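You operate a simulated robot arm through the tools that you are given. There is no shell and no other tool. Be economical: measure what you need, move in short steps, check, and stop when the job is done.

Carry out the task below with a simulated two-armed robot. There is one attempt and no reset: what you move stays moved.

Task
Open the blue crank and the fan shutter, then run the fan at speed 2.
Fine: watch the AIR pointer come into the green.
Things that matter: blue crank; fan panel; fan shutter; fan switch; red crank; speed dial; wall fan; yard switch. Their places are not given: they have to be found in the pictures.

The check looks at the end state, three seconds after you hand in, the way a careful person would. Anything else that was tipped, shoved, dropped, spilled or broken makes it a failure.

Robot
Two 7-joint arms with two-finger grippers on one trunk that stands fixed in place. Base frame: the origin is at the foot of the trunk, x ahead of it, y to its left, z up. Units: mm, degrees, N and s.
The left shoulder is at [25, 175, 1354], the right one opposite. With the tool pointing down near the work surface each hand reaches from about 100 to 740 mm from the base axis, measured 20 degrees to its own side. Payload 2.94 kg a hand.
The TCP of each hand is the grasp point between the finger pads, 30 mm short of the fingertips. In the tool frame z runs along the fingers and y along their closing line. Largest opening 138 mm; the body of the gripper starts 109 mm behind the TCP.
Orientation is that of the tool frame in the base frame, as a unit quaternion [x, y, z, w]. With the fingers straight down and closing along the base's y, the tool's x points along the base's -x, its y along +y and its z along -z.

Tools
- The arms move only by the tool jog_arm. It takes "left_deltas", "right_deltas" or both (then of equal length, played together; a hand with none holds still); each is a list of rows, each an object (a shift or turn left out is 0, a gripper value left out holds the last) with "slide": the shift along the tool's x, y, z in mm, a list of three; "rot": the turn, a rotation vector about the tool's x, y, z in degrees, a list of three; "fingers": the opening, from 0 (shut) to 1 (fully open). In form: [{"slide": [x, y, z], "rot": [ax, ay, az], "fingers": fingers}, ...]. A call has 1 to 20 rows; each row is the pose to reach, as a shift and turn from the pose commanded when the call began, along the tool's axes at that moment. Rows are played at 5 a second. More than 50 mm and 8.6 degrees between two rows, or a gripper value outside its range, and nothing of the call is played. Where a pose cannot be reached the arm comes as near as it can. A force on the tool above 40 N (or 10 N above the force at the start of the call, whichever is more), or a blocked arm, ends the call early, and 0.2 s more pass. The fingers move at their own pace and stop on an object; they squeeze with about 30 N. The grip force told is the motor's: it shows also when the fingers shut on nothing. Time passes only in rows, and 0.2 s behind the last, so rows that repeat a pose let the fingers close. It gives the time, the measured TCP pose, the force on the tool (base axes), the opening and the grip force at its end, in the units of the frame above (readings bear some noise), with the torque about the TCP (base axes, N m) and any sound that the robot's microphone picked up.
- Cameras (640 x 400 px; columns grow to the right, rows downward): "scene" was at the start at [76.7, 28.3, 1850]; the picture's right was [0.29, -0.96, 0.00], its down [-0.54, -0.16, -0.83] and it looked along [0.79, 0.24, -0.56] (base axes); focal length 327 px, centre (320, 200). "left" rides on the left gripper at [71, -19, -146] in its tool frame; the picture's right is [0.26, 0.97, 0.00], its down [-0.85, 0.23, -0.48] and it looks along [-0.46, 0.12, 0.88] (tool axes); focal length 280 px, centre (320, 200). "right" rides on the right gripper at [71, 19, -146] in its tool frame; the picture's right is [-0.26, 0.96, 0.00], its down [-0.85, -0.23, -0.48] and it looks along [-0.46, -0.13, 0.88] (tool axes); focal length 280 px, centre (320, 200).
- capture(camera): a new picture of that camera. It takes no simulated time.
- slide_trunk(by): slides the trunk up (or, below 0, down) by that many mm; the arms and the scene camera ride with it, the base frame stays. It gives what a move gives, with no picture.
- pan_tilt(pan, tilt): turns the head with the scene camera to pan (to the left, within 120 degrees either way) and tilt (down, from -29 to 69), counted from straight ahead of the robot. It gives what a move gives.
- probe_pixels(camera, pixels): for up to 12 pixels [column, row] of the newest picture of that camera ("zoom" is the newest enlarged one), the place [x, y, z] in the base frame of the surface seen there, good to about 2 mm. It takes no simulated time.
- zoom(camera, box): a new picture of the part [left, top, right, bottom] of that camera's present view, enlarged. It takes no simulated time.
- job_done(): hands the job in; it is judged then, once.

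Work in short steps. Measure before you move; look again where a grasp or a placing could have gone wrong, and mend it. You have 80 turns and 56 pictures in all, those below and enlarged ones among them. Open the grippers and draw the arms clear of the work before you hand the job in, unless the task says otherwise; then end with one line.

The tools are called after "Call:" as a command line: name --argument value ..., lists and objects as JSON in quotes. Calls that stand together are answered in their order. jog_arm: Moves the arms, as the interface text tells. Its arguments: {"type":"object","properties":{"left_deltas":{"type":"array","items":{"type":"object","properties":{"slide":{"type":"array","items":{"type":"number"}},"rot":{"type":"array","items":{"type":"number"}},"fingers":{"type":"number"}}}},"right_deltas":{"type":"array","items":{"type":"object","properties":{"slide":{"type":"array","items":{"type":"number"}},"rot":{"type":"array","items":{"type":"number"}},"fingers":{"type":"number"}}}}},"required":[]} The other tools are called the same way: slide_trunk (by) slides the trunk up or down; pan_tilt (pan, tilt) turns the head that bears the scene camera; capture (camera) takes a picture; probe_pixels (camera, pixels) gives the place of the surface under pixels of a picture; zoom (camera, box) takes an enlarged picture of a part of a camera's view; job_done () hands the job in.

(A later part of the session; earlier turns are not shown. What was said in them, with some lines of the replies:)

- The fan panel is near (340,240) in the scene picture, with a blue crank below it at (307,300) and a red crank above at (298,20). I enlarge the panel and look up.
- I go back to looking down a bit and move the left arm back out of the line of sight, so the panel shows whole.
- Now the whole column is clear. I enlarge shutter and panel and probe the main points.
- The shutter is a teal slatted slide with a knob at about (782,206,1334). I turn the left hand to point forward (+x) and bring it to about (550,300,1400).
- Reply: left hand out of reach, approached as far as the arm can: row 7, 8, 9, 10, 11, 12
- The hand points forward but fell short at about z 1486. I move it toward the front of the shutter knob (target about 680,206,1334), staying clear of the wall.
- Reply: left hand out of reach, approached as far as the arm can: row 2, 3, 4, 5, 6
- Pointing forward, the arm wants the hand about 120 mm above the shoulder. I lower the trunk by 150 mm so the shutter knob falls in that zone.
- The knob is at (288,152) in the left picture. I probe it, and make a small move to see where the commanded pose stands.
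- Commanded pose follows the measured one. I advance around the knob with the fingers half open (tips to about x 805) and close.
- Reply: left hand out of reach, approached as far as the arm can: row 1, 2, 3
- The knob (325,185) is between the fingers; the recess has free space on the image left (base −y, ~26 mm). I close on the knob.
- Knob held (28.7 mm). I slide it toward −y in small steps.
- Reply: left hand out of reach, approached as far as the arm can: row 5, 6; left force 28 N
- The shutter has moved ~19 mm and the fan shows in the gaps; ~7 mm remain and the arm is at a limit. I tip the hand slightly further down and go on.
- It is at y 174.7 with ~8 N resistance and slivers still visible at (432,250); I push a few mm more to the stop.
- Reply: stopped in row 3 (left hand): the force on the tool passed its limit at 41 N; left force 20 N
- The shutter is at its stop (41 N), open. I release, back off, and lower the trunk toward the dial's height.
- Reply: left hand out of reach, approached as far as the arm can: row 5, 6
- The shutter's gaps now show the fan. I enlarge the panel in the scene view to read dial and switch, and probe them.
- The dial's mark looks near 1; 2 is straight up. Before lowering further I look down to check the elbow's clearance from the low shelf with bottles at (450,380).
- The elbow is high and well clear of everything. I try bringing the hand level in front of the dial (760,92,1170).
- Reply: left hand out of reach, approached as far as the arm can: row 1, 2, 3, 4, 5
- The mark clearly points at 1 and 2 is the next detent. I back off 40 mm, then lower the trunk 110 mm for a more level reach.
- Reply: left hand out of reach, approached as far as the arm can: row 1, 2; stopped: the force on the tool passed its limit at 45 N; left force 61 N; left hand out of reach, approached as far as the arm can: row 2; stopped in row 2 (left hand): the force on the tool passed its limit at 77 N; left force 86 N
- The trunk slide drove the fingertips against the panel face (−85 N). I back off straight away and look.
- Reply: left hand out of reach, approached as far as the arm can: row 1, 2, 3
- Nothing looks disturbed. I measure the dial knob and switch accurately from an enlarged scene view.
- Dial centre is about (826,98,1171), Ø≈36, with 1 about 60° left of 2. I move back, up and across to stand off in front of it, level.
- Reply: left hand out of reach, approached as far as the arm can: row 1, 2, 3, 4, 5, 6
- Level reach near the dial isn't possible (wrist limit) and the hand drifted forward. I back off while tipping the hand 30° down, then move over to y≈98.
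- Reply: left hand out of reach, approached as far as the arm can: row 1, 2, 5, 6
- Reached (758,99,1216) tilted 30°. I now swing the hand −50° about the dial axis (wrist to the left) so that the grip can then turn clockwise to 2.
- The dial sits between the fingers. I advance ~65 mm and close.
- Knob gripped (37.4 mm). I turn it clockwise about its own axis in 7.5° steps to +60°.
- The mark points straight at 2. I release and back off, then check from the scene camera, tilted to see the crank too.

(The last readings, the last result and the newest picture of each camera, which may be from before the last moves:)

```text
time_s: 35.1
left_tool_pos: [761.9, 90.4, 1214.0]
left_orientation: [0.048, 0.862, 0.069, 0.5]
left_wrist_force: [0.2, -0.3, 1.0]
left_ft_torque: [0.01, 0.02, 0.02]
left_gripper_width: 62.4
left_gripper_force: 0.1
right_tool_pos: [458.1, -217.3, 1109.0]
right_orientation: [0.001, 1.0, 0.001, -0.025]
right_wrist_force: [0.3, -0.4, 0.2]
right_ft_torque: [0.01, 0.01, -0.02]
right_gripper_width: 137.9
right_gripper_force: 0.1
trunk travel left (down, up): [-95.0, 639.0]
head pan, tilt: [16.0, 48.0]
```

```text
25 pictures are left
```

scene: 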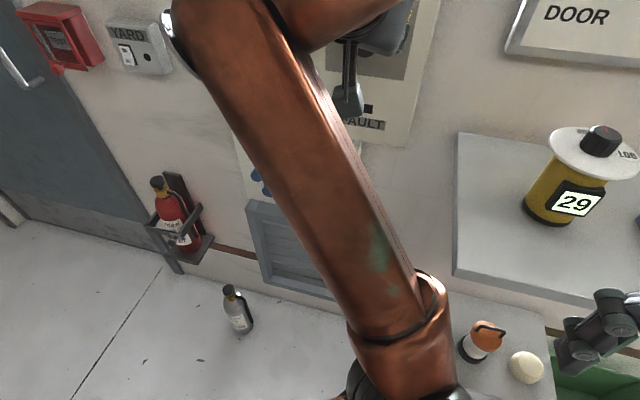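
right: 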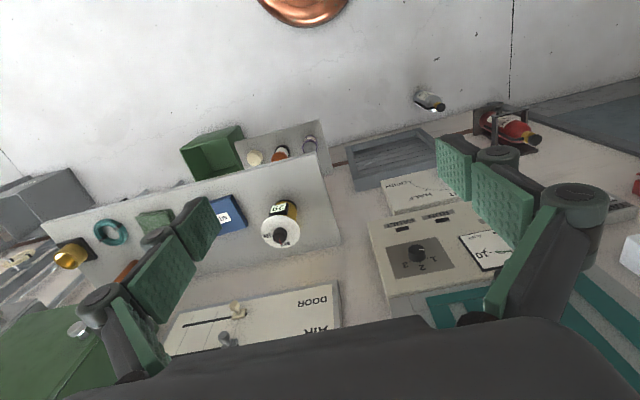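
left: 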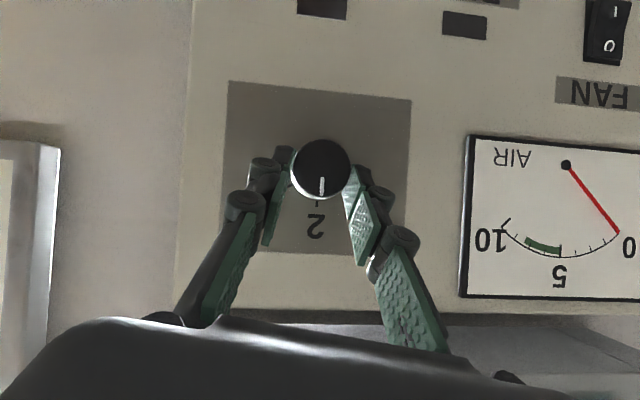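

Dial done. Next I bring the left hand down in front of the blue crank (about 722,290,964), unrolled and tilted 40°, to see it with the hand camera.

Call:
jog_arm --left_deltas '[{"slide": [29, 17, 0], "rot": [0.6, 1, -1.1]}, {"slide": [58, 34, 15], "rot": [1.2, 2, -2.2]}, {"slide": [88, 51, 30], "rot": [1.9, 3.5, -3.2]}, {"slide": [117, 68, 45], "rot": [2.5, 5, -4.3]}, {"slide": [146, 85, 60], "rot": [3.1, 6, -5.4]}, {"slide": [175, 102, 72], "rot": [3.8, 7, -6.5]}, {"slide": [204, 119, 84], "rot": [4.4, 8, -7.6]}, {"slide": [234, 136, 95], "rot": [5, 9, -8.7]}, {"slide": [263, 153, 106], "rot": [5, 10, -8.7]}, {"slide": [263, 153, 106], "rot": [5, 10, -8.7]}]'

Call:
capture --camera "left"

Call:
capture --camera "scene"

```text
time_s: 37.3
left_tool_pos: [723.5, 287.4, 961.8]
left_orientation: [-0.001, 0.906, -0.004, 0.424]
left_wrist_force: [-0.8, 0.3, -0.4]
left_ft_torque: [0.02, 0.0, -0.01]
left_gripper_width: 62.0
left_gripper_force: 0.0
right_tool_pos: [456.7, -218.2, 1109.6]
right_orientation: [0.002, 1.0, 0.001, -0.025]
right_wrist_force: [0.3, 0.3, -0.1]
right_ft_torque: [0.06, 0.03, 0.01]
right_gripper_width: 138.0
right_gripper_force: 0.1
trunk travel left (down, up): [-95.0, 639.0]
head pan, tilt: [16.0, 48.0]
```

```text
24 pictures are left
```

left: 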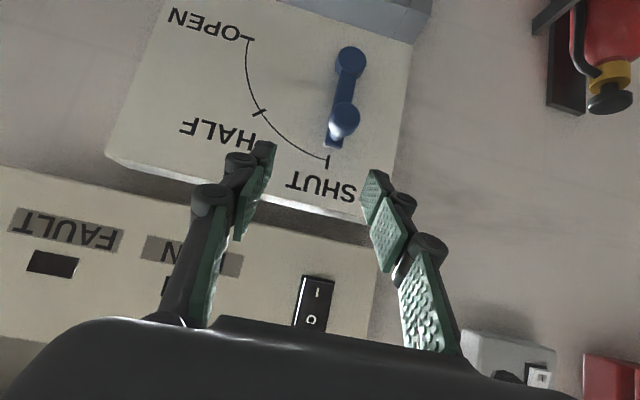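

```text
23 pictures are left
```

scene: 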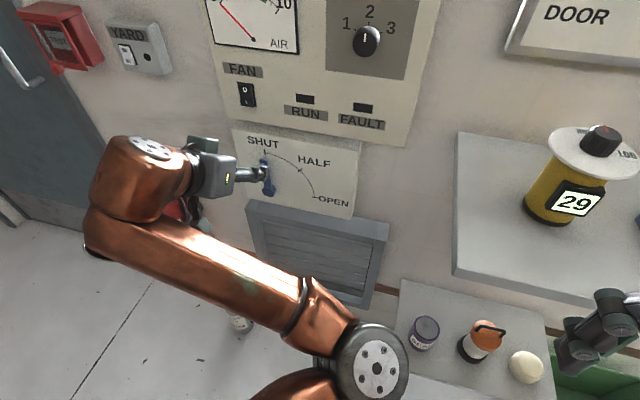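

Reached easily. I probe the crank's handle, arm, hub and ticks in the left picture.

Call:
probe_pixels --camera "left" --pixels '[[344, 118], [336, 112], [352, 112], [342, 133], [333, 145], [350, 58], [350, 66], [339, 90], [252, 40], [260, 112], [327, 160], [300, 80]]'

Call:
zoom --camera "left" --box '[230, 20, 430, 180]'

```text
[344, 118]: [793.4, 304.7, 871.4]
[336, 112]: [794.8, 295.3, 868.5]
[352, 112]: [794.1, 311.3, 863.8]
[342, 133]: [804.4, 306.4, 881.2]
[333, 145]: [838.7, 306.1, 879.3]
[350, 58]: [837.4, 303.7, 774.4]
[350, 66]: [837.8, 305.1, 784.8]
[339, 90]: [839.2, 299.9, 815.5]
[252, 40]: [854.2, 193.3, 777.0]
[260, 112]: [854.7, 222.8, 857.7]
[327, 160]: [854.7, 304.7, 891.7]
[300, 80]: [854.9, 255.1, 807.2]
```

```text
2.50 times, centred on (330, 100) of left
```

zoom: 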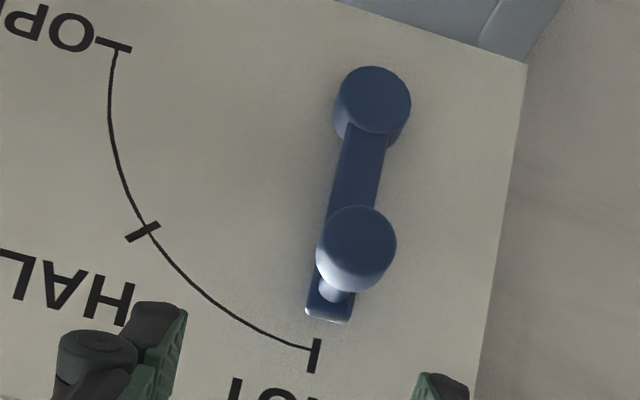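

Hub at (y 304, z 776), handle at (y 304, z 869), front x 793, radius ~93; OPEN is toward −y at z 776. I advance to the handle, grip it.

Call:
jog_arm --left_deltas '[{"slide": [10, 10, 20]}, {"slide": [19, 17, 50]}, {"slide": [19, 17, 85]}, {"slide": [19, 17, 111]}, {"slide": [19, 17, 111]}]'

Call:
jog_arm --left_deltas '[{"fingers": 0.1}, {"fingers": 0.1}, {"fingers": 0.1}, {"fingers": 0.1}]'

Call:
capture --camera "left"

Call:
probe_pixels --camera "scene" --pixels '[[300, 205], [340, 225], [320, 212], [300, 240]]'

```text
time_s: 38.5
left_tool_pos: [797.7, 303.4, 875.3]
left_orientation: [-0.003, 0.906, -0.003, 0.423]
left_wrist_force: [-0.1, -0.4, 0.3]
left_ft_torque: [0.01, 0.01, 0.03]
left_gripper_width: 62.3
left_gripper_force: 0.1
right_tool_pos: [457.3, -218.2, 1110.0]
right_orientation: [0.002, 1.0, 0.001, -0.025]
right_wrist_force: [0.9, 1.3, -0.5]
right_ft_torque: [0.01, -0.03, -0.04]
right_gripper_width: 138.1
right_gripper_force: 0.0
trunk travel left (down, up): [-95.0, 639.0]
head pan, tilt: [16.0, 48.0]
```

```text
time_s: 39.5
left_tool_pos: [797.9, 304.7, 876.1]
left_orientation: [-0.001, 0.906, -0.004, 0.423]
left_wrist_force: [1.9, 1.6, 1.3]
left_ft_torque: [0.08, -0.04, 0.07]
left_gripper_width: 26.4
left_gripper_force: 44.4
right_tool_pos: [457.6, -217.3, 1108.7]
right_orientation: [0.002, 1.0, 0.001, -0.025]
right_wrist_force: [-0.2, 0.3, -0.2]
right_ft_torque: [0.0, -0.03, 0.01]
right_gripper_width: 138.0
right_gripper_force: 0.1
trunk travel left (down, up): [-95.0, 639.0]
head pan, tilt: [16.0, 48.0]
```

```text
21 pictures are left
```

left: 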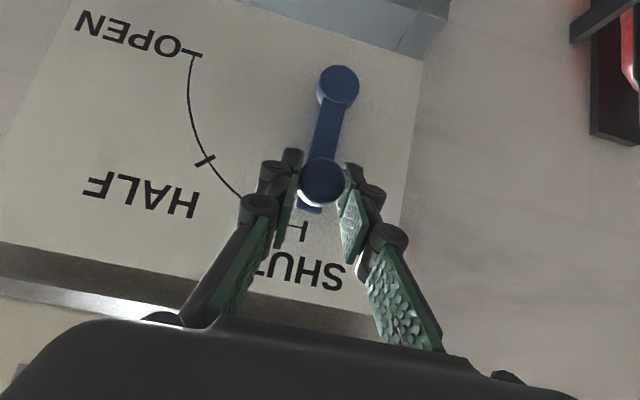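

```text
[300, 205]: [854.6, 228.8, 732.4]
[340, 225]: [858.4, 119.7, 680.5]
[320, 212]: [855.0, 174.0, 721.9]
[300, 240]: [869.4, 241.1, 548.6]
```

Handle gripped. I swing it along its arc, first to 50°.

Call:
jog_arm --left_deltas '[{"slide": [0.3, -8.1, 0.2]}, {"slide": [1.1, -16.1, 0.9]}, {"slide": [2.4, -24, 2]}, {"slide": [4.3, -31.8, 3.6]}, {"slide": [6.7, -39.3, 5.6]}, {"slide": [9.6, -46.5, 8]}, {"slide": [12.9, -53.3, 10.8]}, {"slide": [16.7, -59.8, 14]}, {"slide": [21, -65.7, 17.4]}, {"slide": [25.5, -71.2, 21.2]}]'

Call:
capture --camera "left"

```text
time_s: 41.7
left_tool_pos: [796.8, 233.4, 843.1]
left_orientation: [-0.002, 0.905, -0.004, 0.425]
left_wrist_force: [2.8, 9.6, 2.9]
left_ft_torque: [0.66, -0.29, 0.15]
left_gripper_width: 26.4
left_gripper_force: 45.1
right_tool_pos: [458.4, -216.9, 1109.0]
right_orientation: [0.002, 1.0, 0.001, -0.025]
right_wrist_force: [0.0, -0.3, -0.2]
right_ft_torque: [0.02, 0.02, 0.0]
right_gripper_width: 138.2
right_gripper_force: 0.1
trunk travel left (down, up): [-95.0, 639.0]
head pan, tilt: [16.0, 48.0]
```

```text
20 pictures are left
```

left: 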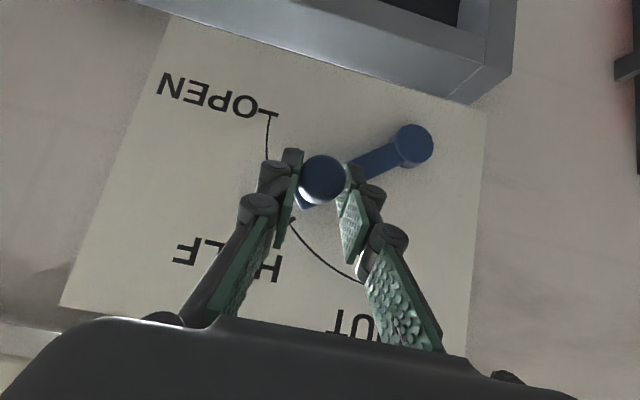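

Smooth so far; I continue the arc to just past 90°.

Call:
jog_arm --left_deltas '[{"slide": [5, -4.8, 4.2]}, {"slide": [10.2, -9.3, 8.6]}, {"slide": [15.7, -13, 13.2]}, {"slide": [21.5, -16.2, 18]}, {"slide": [27.4, -18.6, 22.9]}, {"slide": [33.5, -20.4, 28]}, {"slide": [39.7, -21.5, 33.1]}, {"slide": [45.9, -21.8, 38.3]}, {"slide": [49.7, -21.7, 41.5]}]'

Call:
capture --camera "left"

```text
time_s: 43.7
left_tool_pos: [797.1, 212.8, 782.4]
left_orientation: [-0.003, 0.904, -0.003, 0.428]
left_wrist_force: [-0.5, 16.9, 16.2]
left_ft_torque: [0.2, 0.33, 0.27]
left_gripper_width: 26.4
left_gripper_force: 44.9
right_tool_pos: [456.3, -216.5, 1110.5]
right_orientation: [0.001, 1.0, 0.001, -0.025]
right_wrist_force: [0.3, 0.6, 0.1]
right_ft_torque: [0.01, 0.01, 0.0]
right_gripper_width: 138.1
right_gripper_force: 0.0
trunk travel left (down, up): [-95.0, 639.0]
head pan, tilt: [16.0, 48.0]
```

```text
19 pictures are left
```

left: 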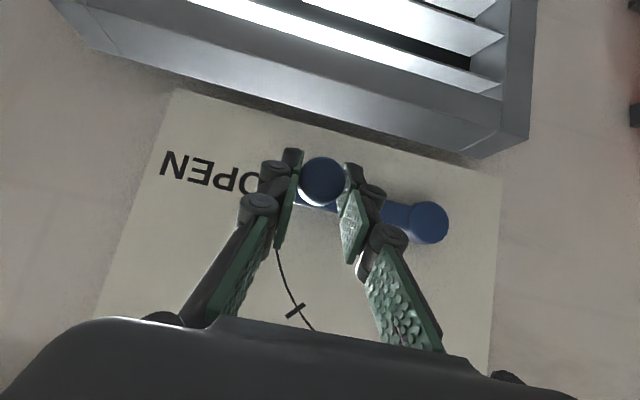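

The grille slats are open and the handle is at its end (16 N resisting). I release, back off and look at it.

Call:
jog_arm --left_deltas '[{"slide": [-2, 0, -1], "fingers": 0.45}, {"slide": [-2, 0, -1], "fingers": 0.45}, {"slide": [-2, 0, -1], "fingers": 0.45}, {"slide": [-2, 0, -40]}, {"slide": [-2, 0, -80]}, {"slide": [-2, 0, -120]}]'

Call:
capture --camera "left"

Call:
capture --camera "scene"

```text
time_s: 45.1
left_tool_pos: [705.0, 211.3, 856.7]
left_orientation: [-0.001, 0.905, -0.004, 0.425]
left_wrist_force: [-0.3, 0.0, 1.5]
left_ft_torque: [0.04, 0.01, -0.05]
left_gripper_width: 62.4
left_gripper_force: 0.0
right_tool_pos: [457.4, -217.1, 1109.6]
right_orientation: [0.002, 1.0, 0.001, -0.026]
right_wrist_force: [-0.3, -1.2, 0.2]
right_ft_torque: [0.02, -0.02, 0.01]
right_gripper_width: 138.0
right_gripper_force: 0.0
trunk travel left (down, up): [-95.0, 639.0]
head pan, tilt: [16.0, 48.0]
```

```text
18 pictures are left
```

left: 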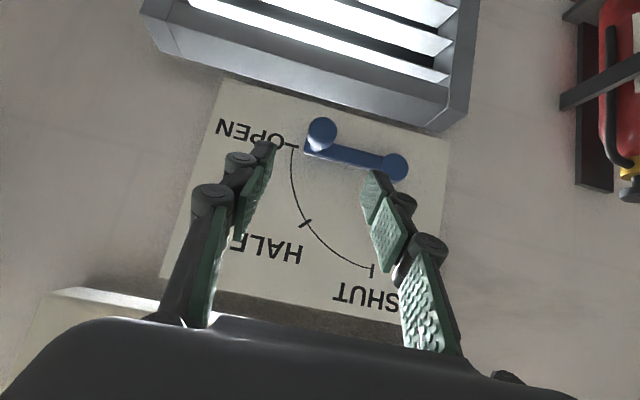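

```text
17 pictures are left
```

scene: 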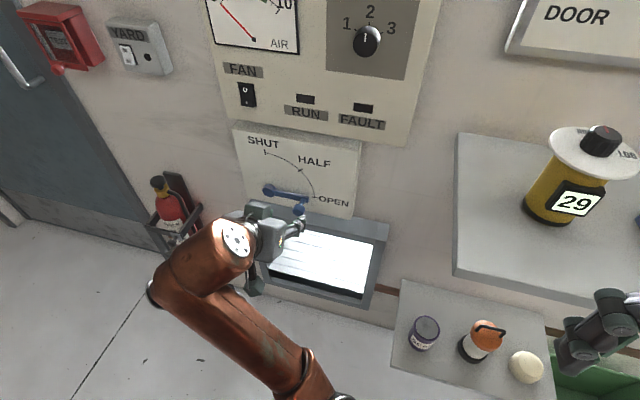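

The crank lies on OPEN and the vent is open. Next the FAN rocker at (844,320,1040), with "I" on the lower half: I bring closed fingers to a standoff at (765,320,1037), tilt 30°.

Call:
jog_arm --left_deltas '[{"slide": [-35, 15, -20], "fingers": 0}, {"slide": [-70, 35, -40], "rot": [0, -2, 0]}, {"slide": [-105, 55, -55], "rot": [0, -4, 0]}, {"slide": [-140, 80, -65], "rot": [0, -7, 0]}, {"slide": [-177, 109, -69], "rot": [0, -10, 0]}, {"slide": [-177, 109, -69], "rot": [0, -10, 0]}]'

Call:
capture --camera "left"

```text
time_s: 46.5
left_tool_pos: [768.5, 323.0, 1037.0]
left_orientation: [-0.001, 0.865, -0.004, 0.502]
left_wrist_force: [0.3, -0.3, -0.4]
left_ft_torque: [-0.01, -0.01, -0.02]
left_gripper_width: 0.2
left_gripper_force: 28.4
right_tool_pos: [459.1, -217.7, 1108.7]
right_orientation: [0.002, 1.0, 0.002, -0.025]
right_wrist_force: [0.5, -0.7, -0.2]
right_ft_torque: [0.02, 0.04, -0.01]
right_gripper_width: 138.1
right_gripper_force: 0.1
trunk travel left (down, up): [-95.0, 639.0]
head pan, tilt: [16.0, 48.0]
```

```text
16 pictures are left
```

left: 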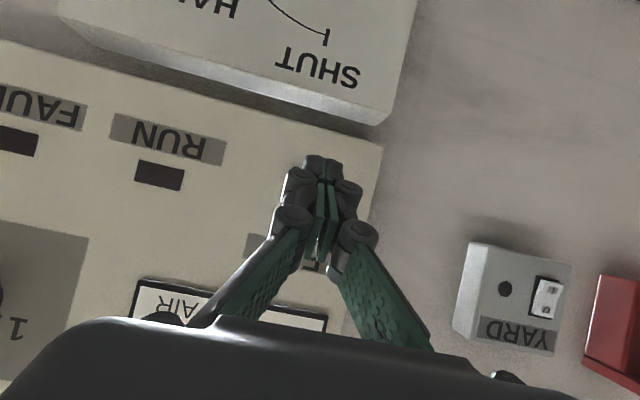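

The hand hides the switch from below, so I check it from the scene camera and probe its corners.

Call:
zoom --camera "scene" --box '[200, 50, 300, 150]'

Call:
probe_pixels --camera "scene" --pixels '[[241, 86], [245, 90], [250, 100], [246, 96]]'

```text
4.00 times, centred on (250, 100) of scene
```

zoom: 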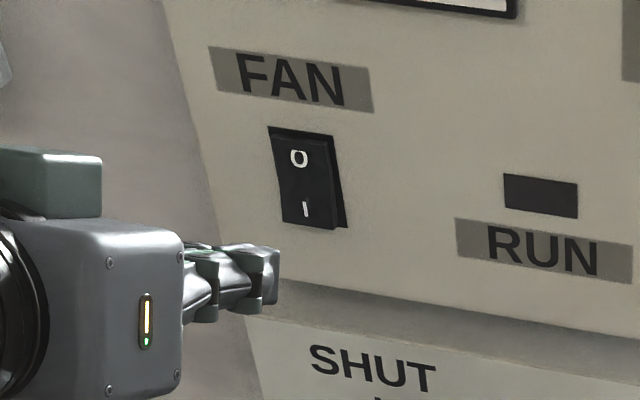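

```text
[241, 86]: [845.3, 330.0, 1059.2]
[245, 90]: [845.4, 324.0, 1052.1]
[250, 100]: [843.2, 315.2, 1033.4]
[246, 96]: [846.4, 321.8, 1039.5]
```

The rocker's "I" half is at about (844,320,1030). I press horizontally there in small steps.

Call:
jog_arm --left_deltas '[{"slide": [-7.4, -3, 18.8]}, {"slide": [-15.4, -3, 32.7]}, {"slide": [-18.4, -3, 37.9]}, {"slide": [-19.9, -3, 40.5]}, {"slide": [-21.4, -3, 43.1]}, {"slide": [-22.4, -3, 44.8]}]'

Call:
zoom --camera "scene" --box '[200, 0, 420, 150]'

```text
time_s: 47.9
left_tool_pos: [814.6, 318.5, 1033.5]
left_orientation: [-0.001, 0.865, -0.005, 0.501]
left_wrist_force: [-19.6, -4.1, -5.8]
left_ft_torque: [-0.06, 0.22, -0.17]
left_gripper_width: 6.3
left_gripper_force: 27.9
right_tool_pos: [456.3, -216.8, 1109.8]
right_orientation: [0.002, 1.0, 0.001, -0.024]
right_wrist_force: [-0.3, -0.2, 0.1]
right_ft_torque: [-0.03, 0.01, -0.01]
right_gripper_width: 138.1
right_gripper_force: 0.0
trunk travel left (down, up): [-95.0, 639.0]
head pan, tilt: [16.0, 48.0]
```

```text
2.67 times, centred on (310, 75) of scene
```

zoom: 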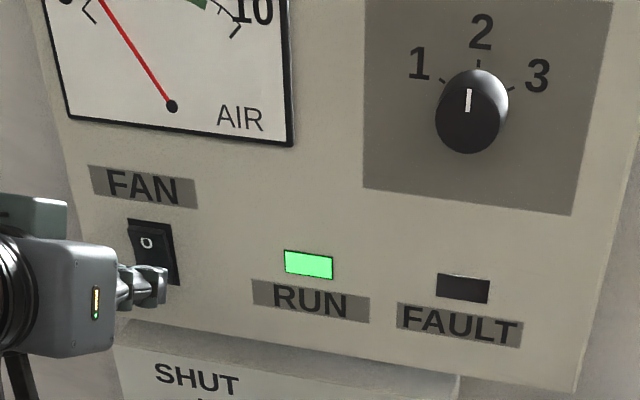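

RUN is lit green, FAULT dark. I back the hand off and watch the AIR pointer.

Call:
jog_arm --left_deltas '[{"slide": [0, 0, -20]}, {"slide": [0, 0, -60]}, {"slide": [-20, 30, -90], "fingers": 0.5}, {"slide": [-20, 60, -110]}, {"slide": [-20, 60, -110]}, {"slide": [-20, 60, -110]}, {"slide": [-20, 60, -110]}, {"slide": [-20, 60, -110]}]'

Call:
pan_tilt --pan 16 --tilt 30

Call:
capture --camera "scene"

```text
time_s: 49.7
left_tool_pos: [730.1, 379.3, 1105.9]
left_orientation: [-0.002, 0.865, -0.004, 0.502]
left_wrist_force: [0.2, 0.8, -1.4]
left_ft_torque: [-0.02, -0.03, 0.0]
left_gripper_width: 69.1
left_gripper_force: 0.1
right_tool_pos: [457.6, -216.8, 1108.6]
right_orientation: [0.001, 1.0, 0.001, -0.025]
right_wrist_force: [0.7, 0.0, 0.3]
right_ft_torque: [-0.01, -0.02, -0.03]
right_gripper_width: 137.8
right_gripper_force: 0.0
trunk travel left (down, up): [-95.0, 639.0]
head pan, tilt: [16.0, 48.0]
```

```text
time_s: 50.5
left_tool_pos: [730.7, 379.5, 1104.4]
left_orientation: [-0.002, 0.865, -0.004, 0.501]
left_wrist_force: [0.4, 0.5, -0.7]
left_ft_torque: [-0.03, -0.01, 0.02]
left_gripper_width: 68.9
left_gripper_force: 0.2
right_tool_pos: [457.9, -217.3, 1108.6]
right_orientation: [0.002, 1.0, 0.001, -0.026]
right_wrist_force: [0.4, 0.6, -0.9]
right_ft_torque: [-0.04, 0.0, 0.01]
right_gripper_width: 138.0
right_gripper_force: 0.1
trunk travel left (down, up): [-95.0, 639.0]
head pan, tilt: [16.0, 30.0]
```

```text
13 pictures are left
```

scene: 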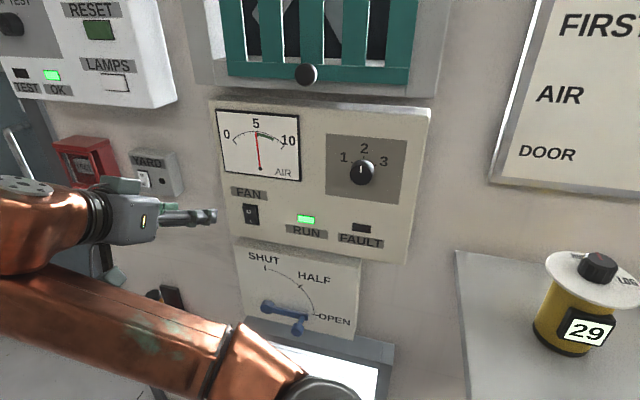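

The pointer has climbed to about 5. I draw the arm further back and wait, then enlarge the dial.

Call:
jog_arm --left_deltas '[{"slide": [15, 0, -30], "rot": [0, 5, 0]}, {"slide": [30, 0, -60], "rot": [0, 10, 0]}, {"slide": [45, 0, -90], "rot": [0, 17, 0]}, {"slide": [60, 0, -110], "rot": [0, 25, 0]}, {"slide": [60, 0, -110], "rot": [0, 25, 0]}, {"slide": [60, 0, -110], "rot": [0, 25, 0]}, {"slide": [60, 0, -110], "rot": [0, 25, 0]}, {"slide": [60, 0, -110], "rot": [0, 25, 0]}, {"slide": [60, 0, -110], "rot": [0, 25, 0]}, {"slide": [60, 0, -110], "rot": [0, 25, 0]}]'

Call:
zoom --camera "scene" --box '[200, 90, 320, 190]'

Call:
capture --camera "scene"

```text
time_s: 52.7
left_tool_pos: [605.5, 379.3, 1107.6]
left_orientation: [-0.002, 0.953, -0.004, 0.302]
left_wrist_force: [-0.2, -0.2, 0.4]
left_ft_torque: [0.02, 0.01, -0.03]
left_gripper_width: 69.1
left_gripper_force: 0.0
right_tool_pos: [457.5, -217.7, 1108.9]
right_orientation: [0.002, 1.0, 0.001, -0.025]
right_wrist_force: [0.2, 0.3, -0.5]
right_ft_torque: [-0.06, 0.0, 0.02]
right_gripper_width: 138.1
right_gripper_force: 0.1
trunk travel left (down, up): [-95.0, 639.0]
head pan, tilt: [16.0, 30.0]
```

```text
4.00 times, centred on (260, 140) of scene
```

zoom: 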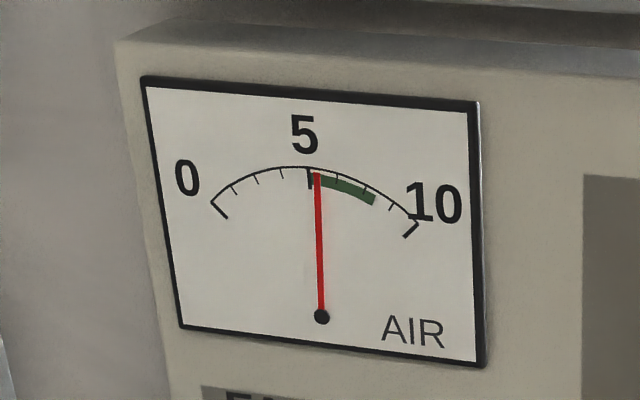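

```text
11 pictures are left
```

scene: 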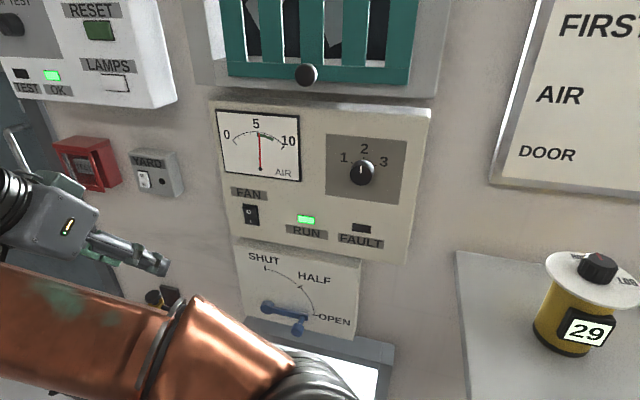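

The pointer is just inside the green at its lower edge; I wait a few seconds to see whether it rises further.

Call:
jog_arm --left_deltas '[{"slide": [0, 0, 0]}, {"slide": [0, 0, 0]}, {"slide": [0, 0, 0]}, {"slide": [0, 0, 0]}, {"slide": [0, 0, 0]}, {"slide": [0, 0, 0]}, {"slide": [0, 0, 0]}, {"slide": [0, 0, 0]}, {"slide": [0, 0, 0]}, {"slide": [0, 0, 0]}, {"slide": [0, 0, 0]}, {"slide": [0, 0, 0]}, {"slide": [0, 0, 0]}, {"slide": [0, 0, 0]}, {"slide": [0, 0, 0]}, {"slide": [0, 0, 0]}, {"slide": [0, 0, 0]}, {"slide": [0, 0, 0]}, {"slide": [0, 0, 0]}, {"slide": [0, 0, 0]}]'

Call:
zoom --camera "scene" --box '[200, 90, 320, 190]'

```text
time_s: 56.9
left_tool_pos: [605.7, 378.7, 1106.7]
left_orientation: [-0.001, 0.953, -0.004, 0.302]
left_wrist_force: [0.2, -0.7, -0.7]
left_ft_torque: [0.05, -0.03, -0.02]
left_gripper_width: 69.1
left_gripper_force: 0.0
right_tool_pos: [457.2, -217.6, 1108.9]
right_orientation: [0.002, 1.0, 0.001, -0.025]
right_wrist_force: [0.1, 0.2, 0.9]
right_ft_torque: [0.01, 0.0, -0.01]
right_gripper_width: 138.0
right_gripper_force: 0.1
trunk travel left (down, up): [-95.0, 639.0]
head pan, tilt: [16.0, 30.0]
```

```text
4.00 times, centred on (260, 140) of scene
```

zoom: 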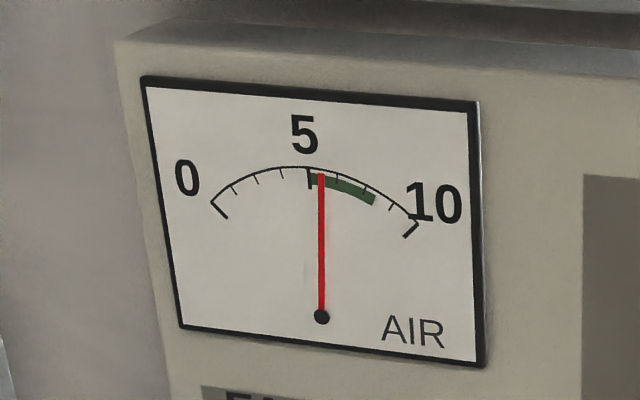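

The pointer is in the green (~5.4) but low in it; I check that crank and shutter are fully open.

Call:
zoom --camera "scene" --box '[230, 235, 390, 335]'

Call:
pan_tilt --pan 16 --tilt 8

Call:
capture --camera "scene"

```text
4.00 times, centred on (310, 285) of scene
```

zoom: 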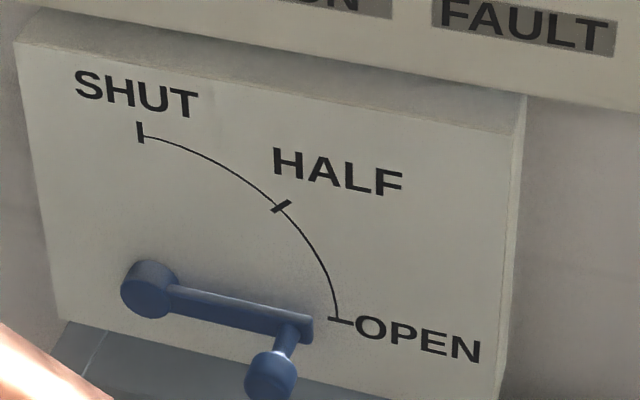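

```text
time_s: 57.8
left_tool_pos: [604.6, 380.0, 1108.1]
left_orientation: [-0.001, 0.953, -0.004, 0.302]
left_wrist_force: [0.1, 0.9, 0.1]
left_ft_torque: [-0.01, 0.04, -0.03]
left_gripper_width: 69.2
left_gripper_force: 0.1
right_tool_pos: [457.1, -217.1, 1109.3]
right_orientation: [0.003, 1.0, 0.001, -0.025]
right_wrist_force: [-0.2, 0.3, -0.4]
right_ft_torque: [-0.01, -0.01, 0.01]
right_gripper_width: 138.1
right_gripper_force: 0.0
trunk travel left (down, up): [-95.0, 639.0]
head pan, tilt: [16.0, 8.0]
```

```text
8 pictures are left
```

scene: 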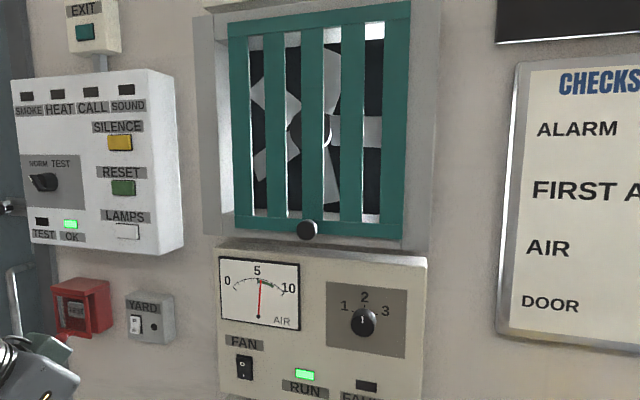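

Shutter and crank are both fully open, RUN is lit, the dial is on 2 and the AIR pointer is in the green. Both grippers are open and clear, so I hand in.

Call:
job_done

```text
The job is handed in.
```

The blue crank and the fan shutter are open and the fan is running at speed 2, with RUN lit, FAULT dark and the AIR pointer in the green (about 5.4, towards the low end). While I was lowering the trunk, the left fingertips pressed hard against the fan panel for a moment (about 85 N). Nothing looked disturbed afterwards.
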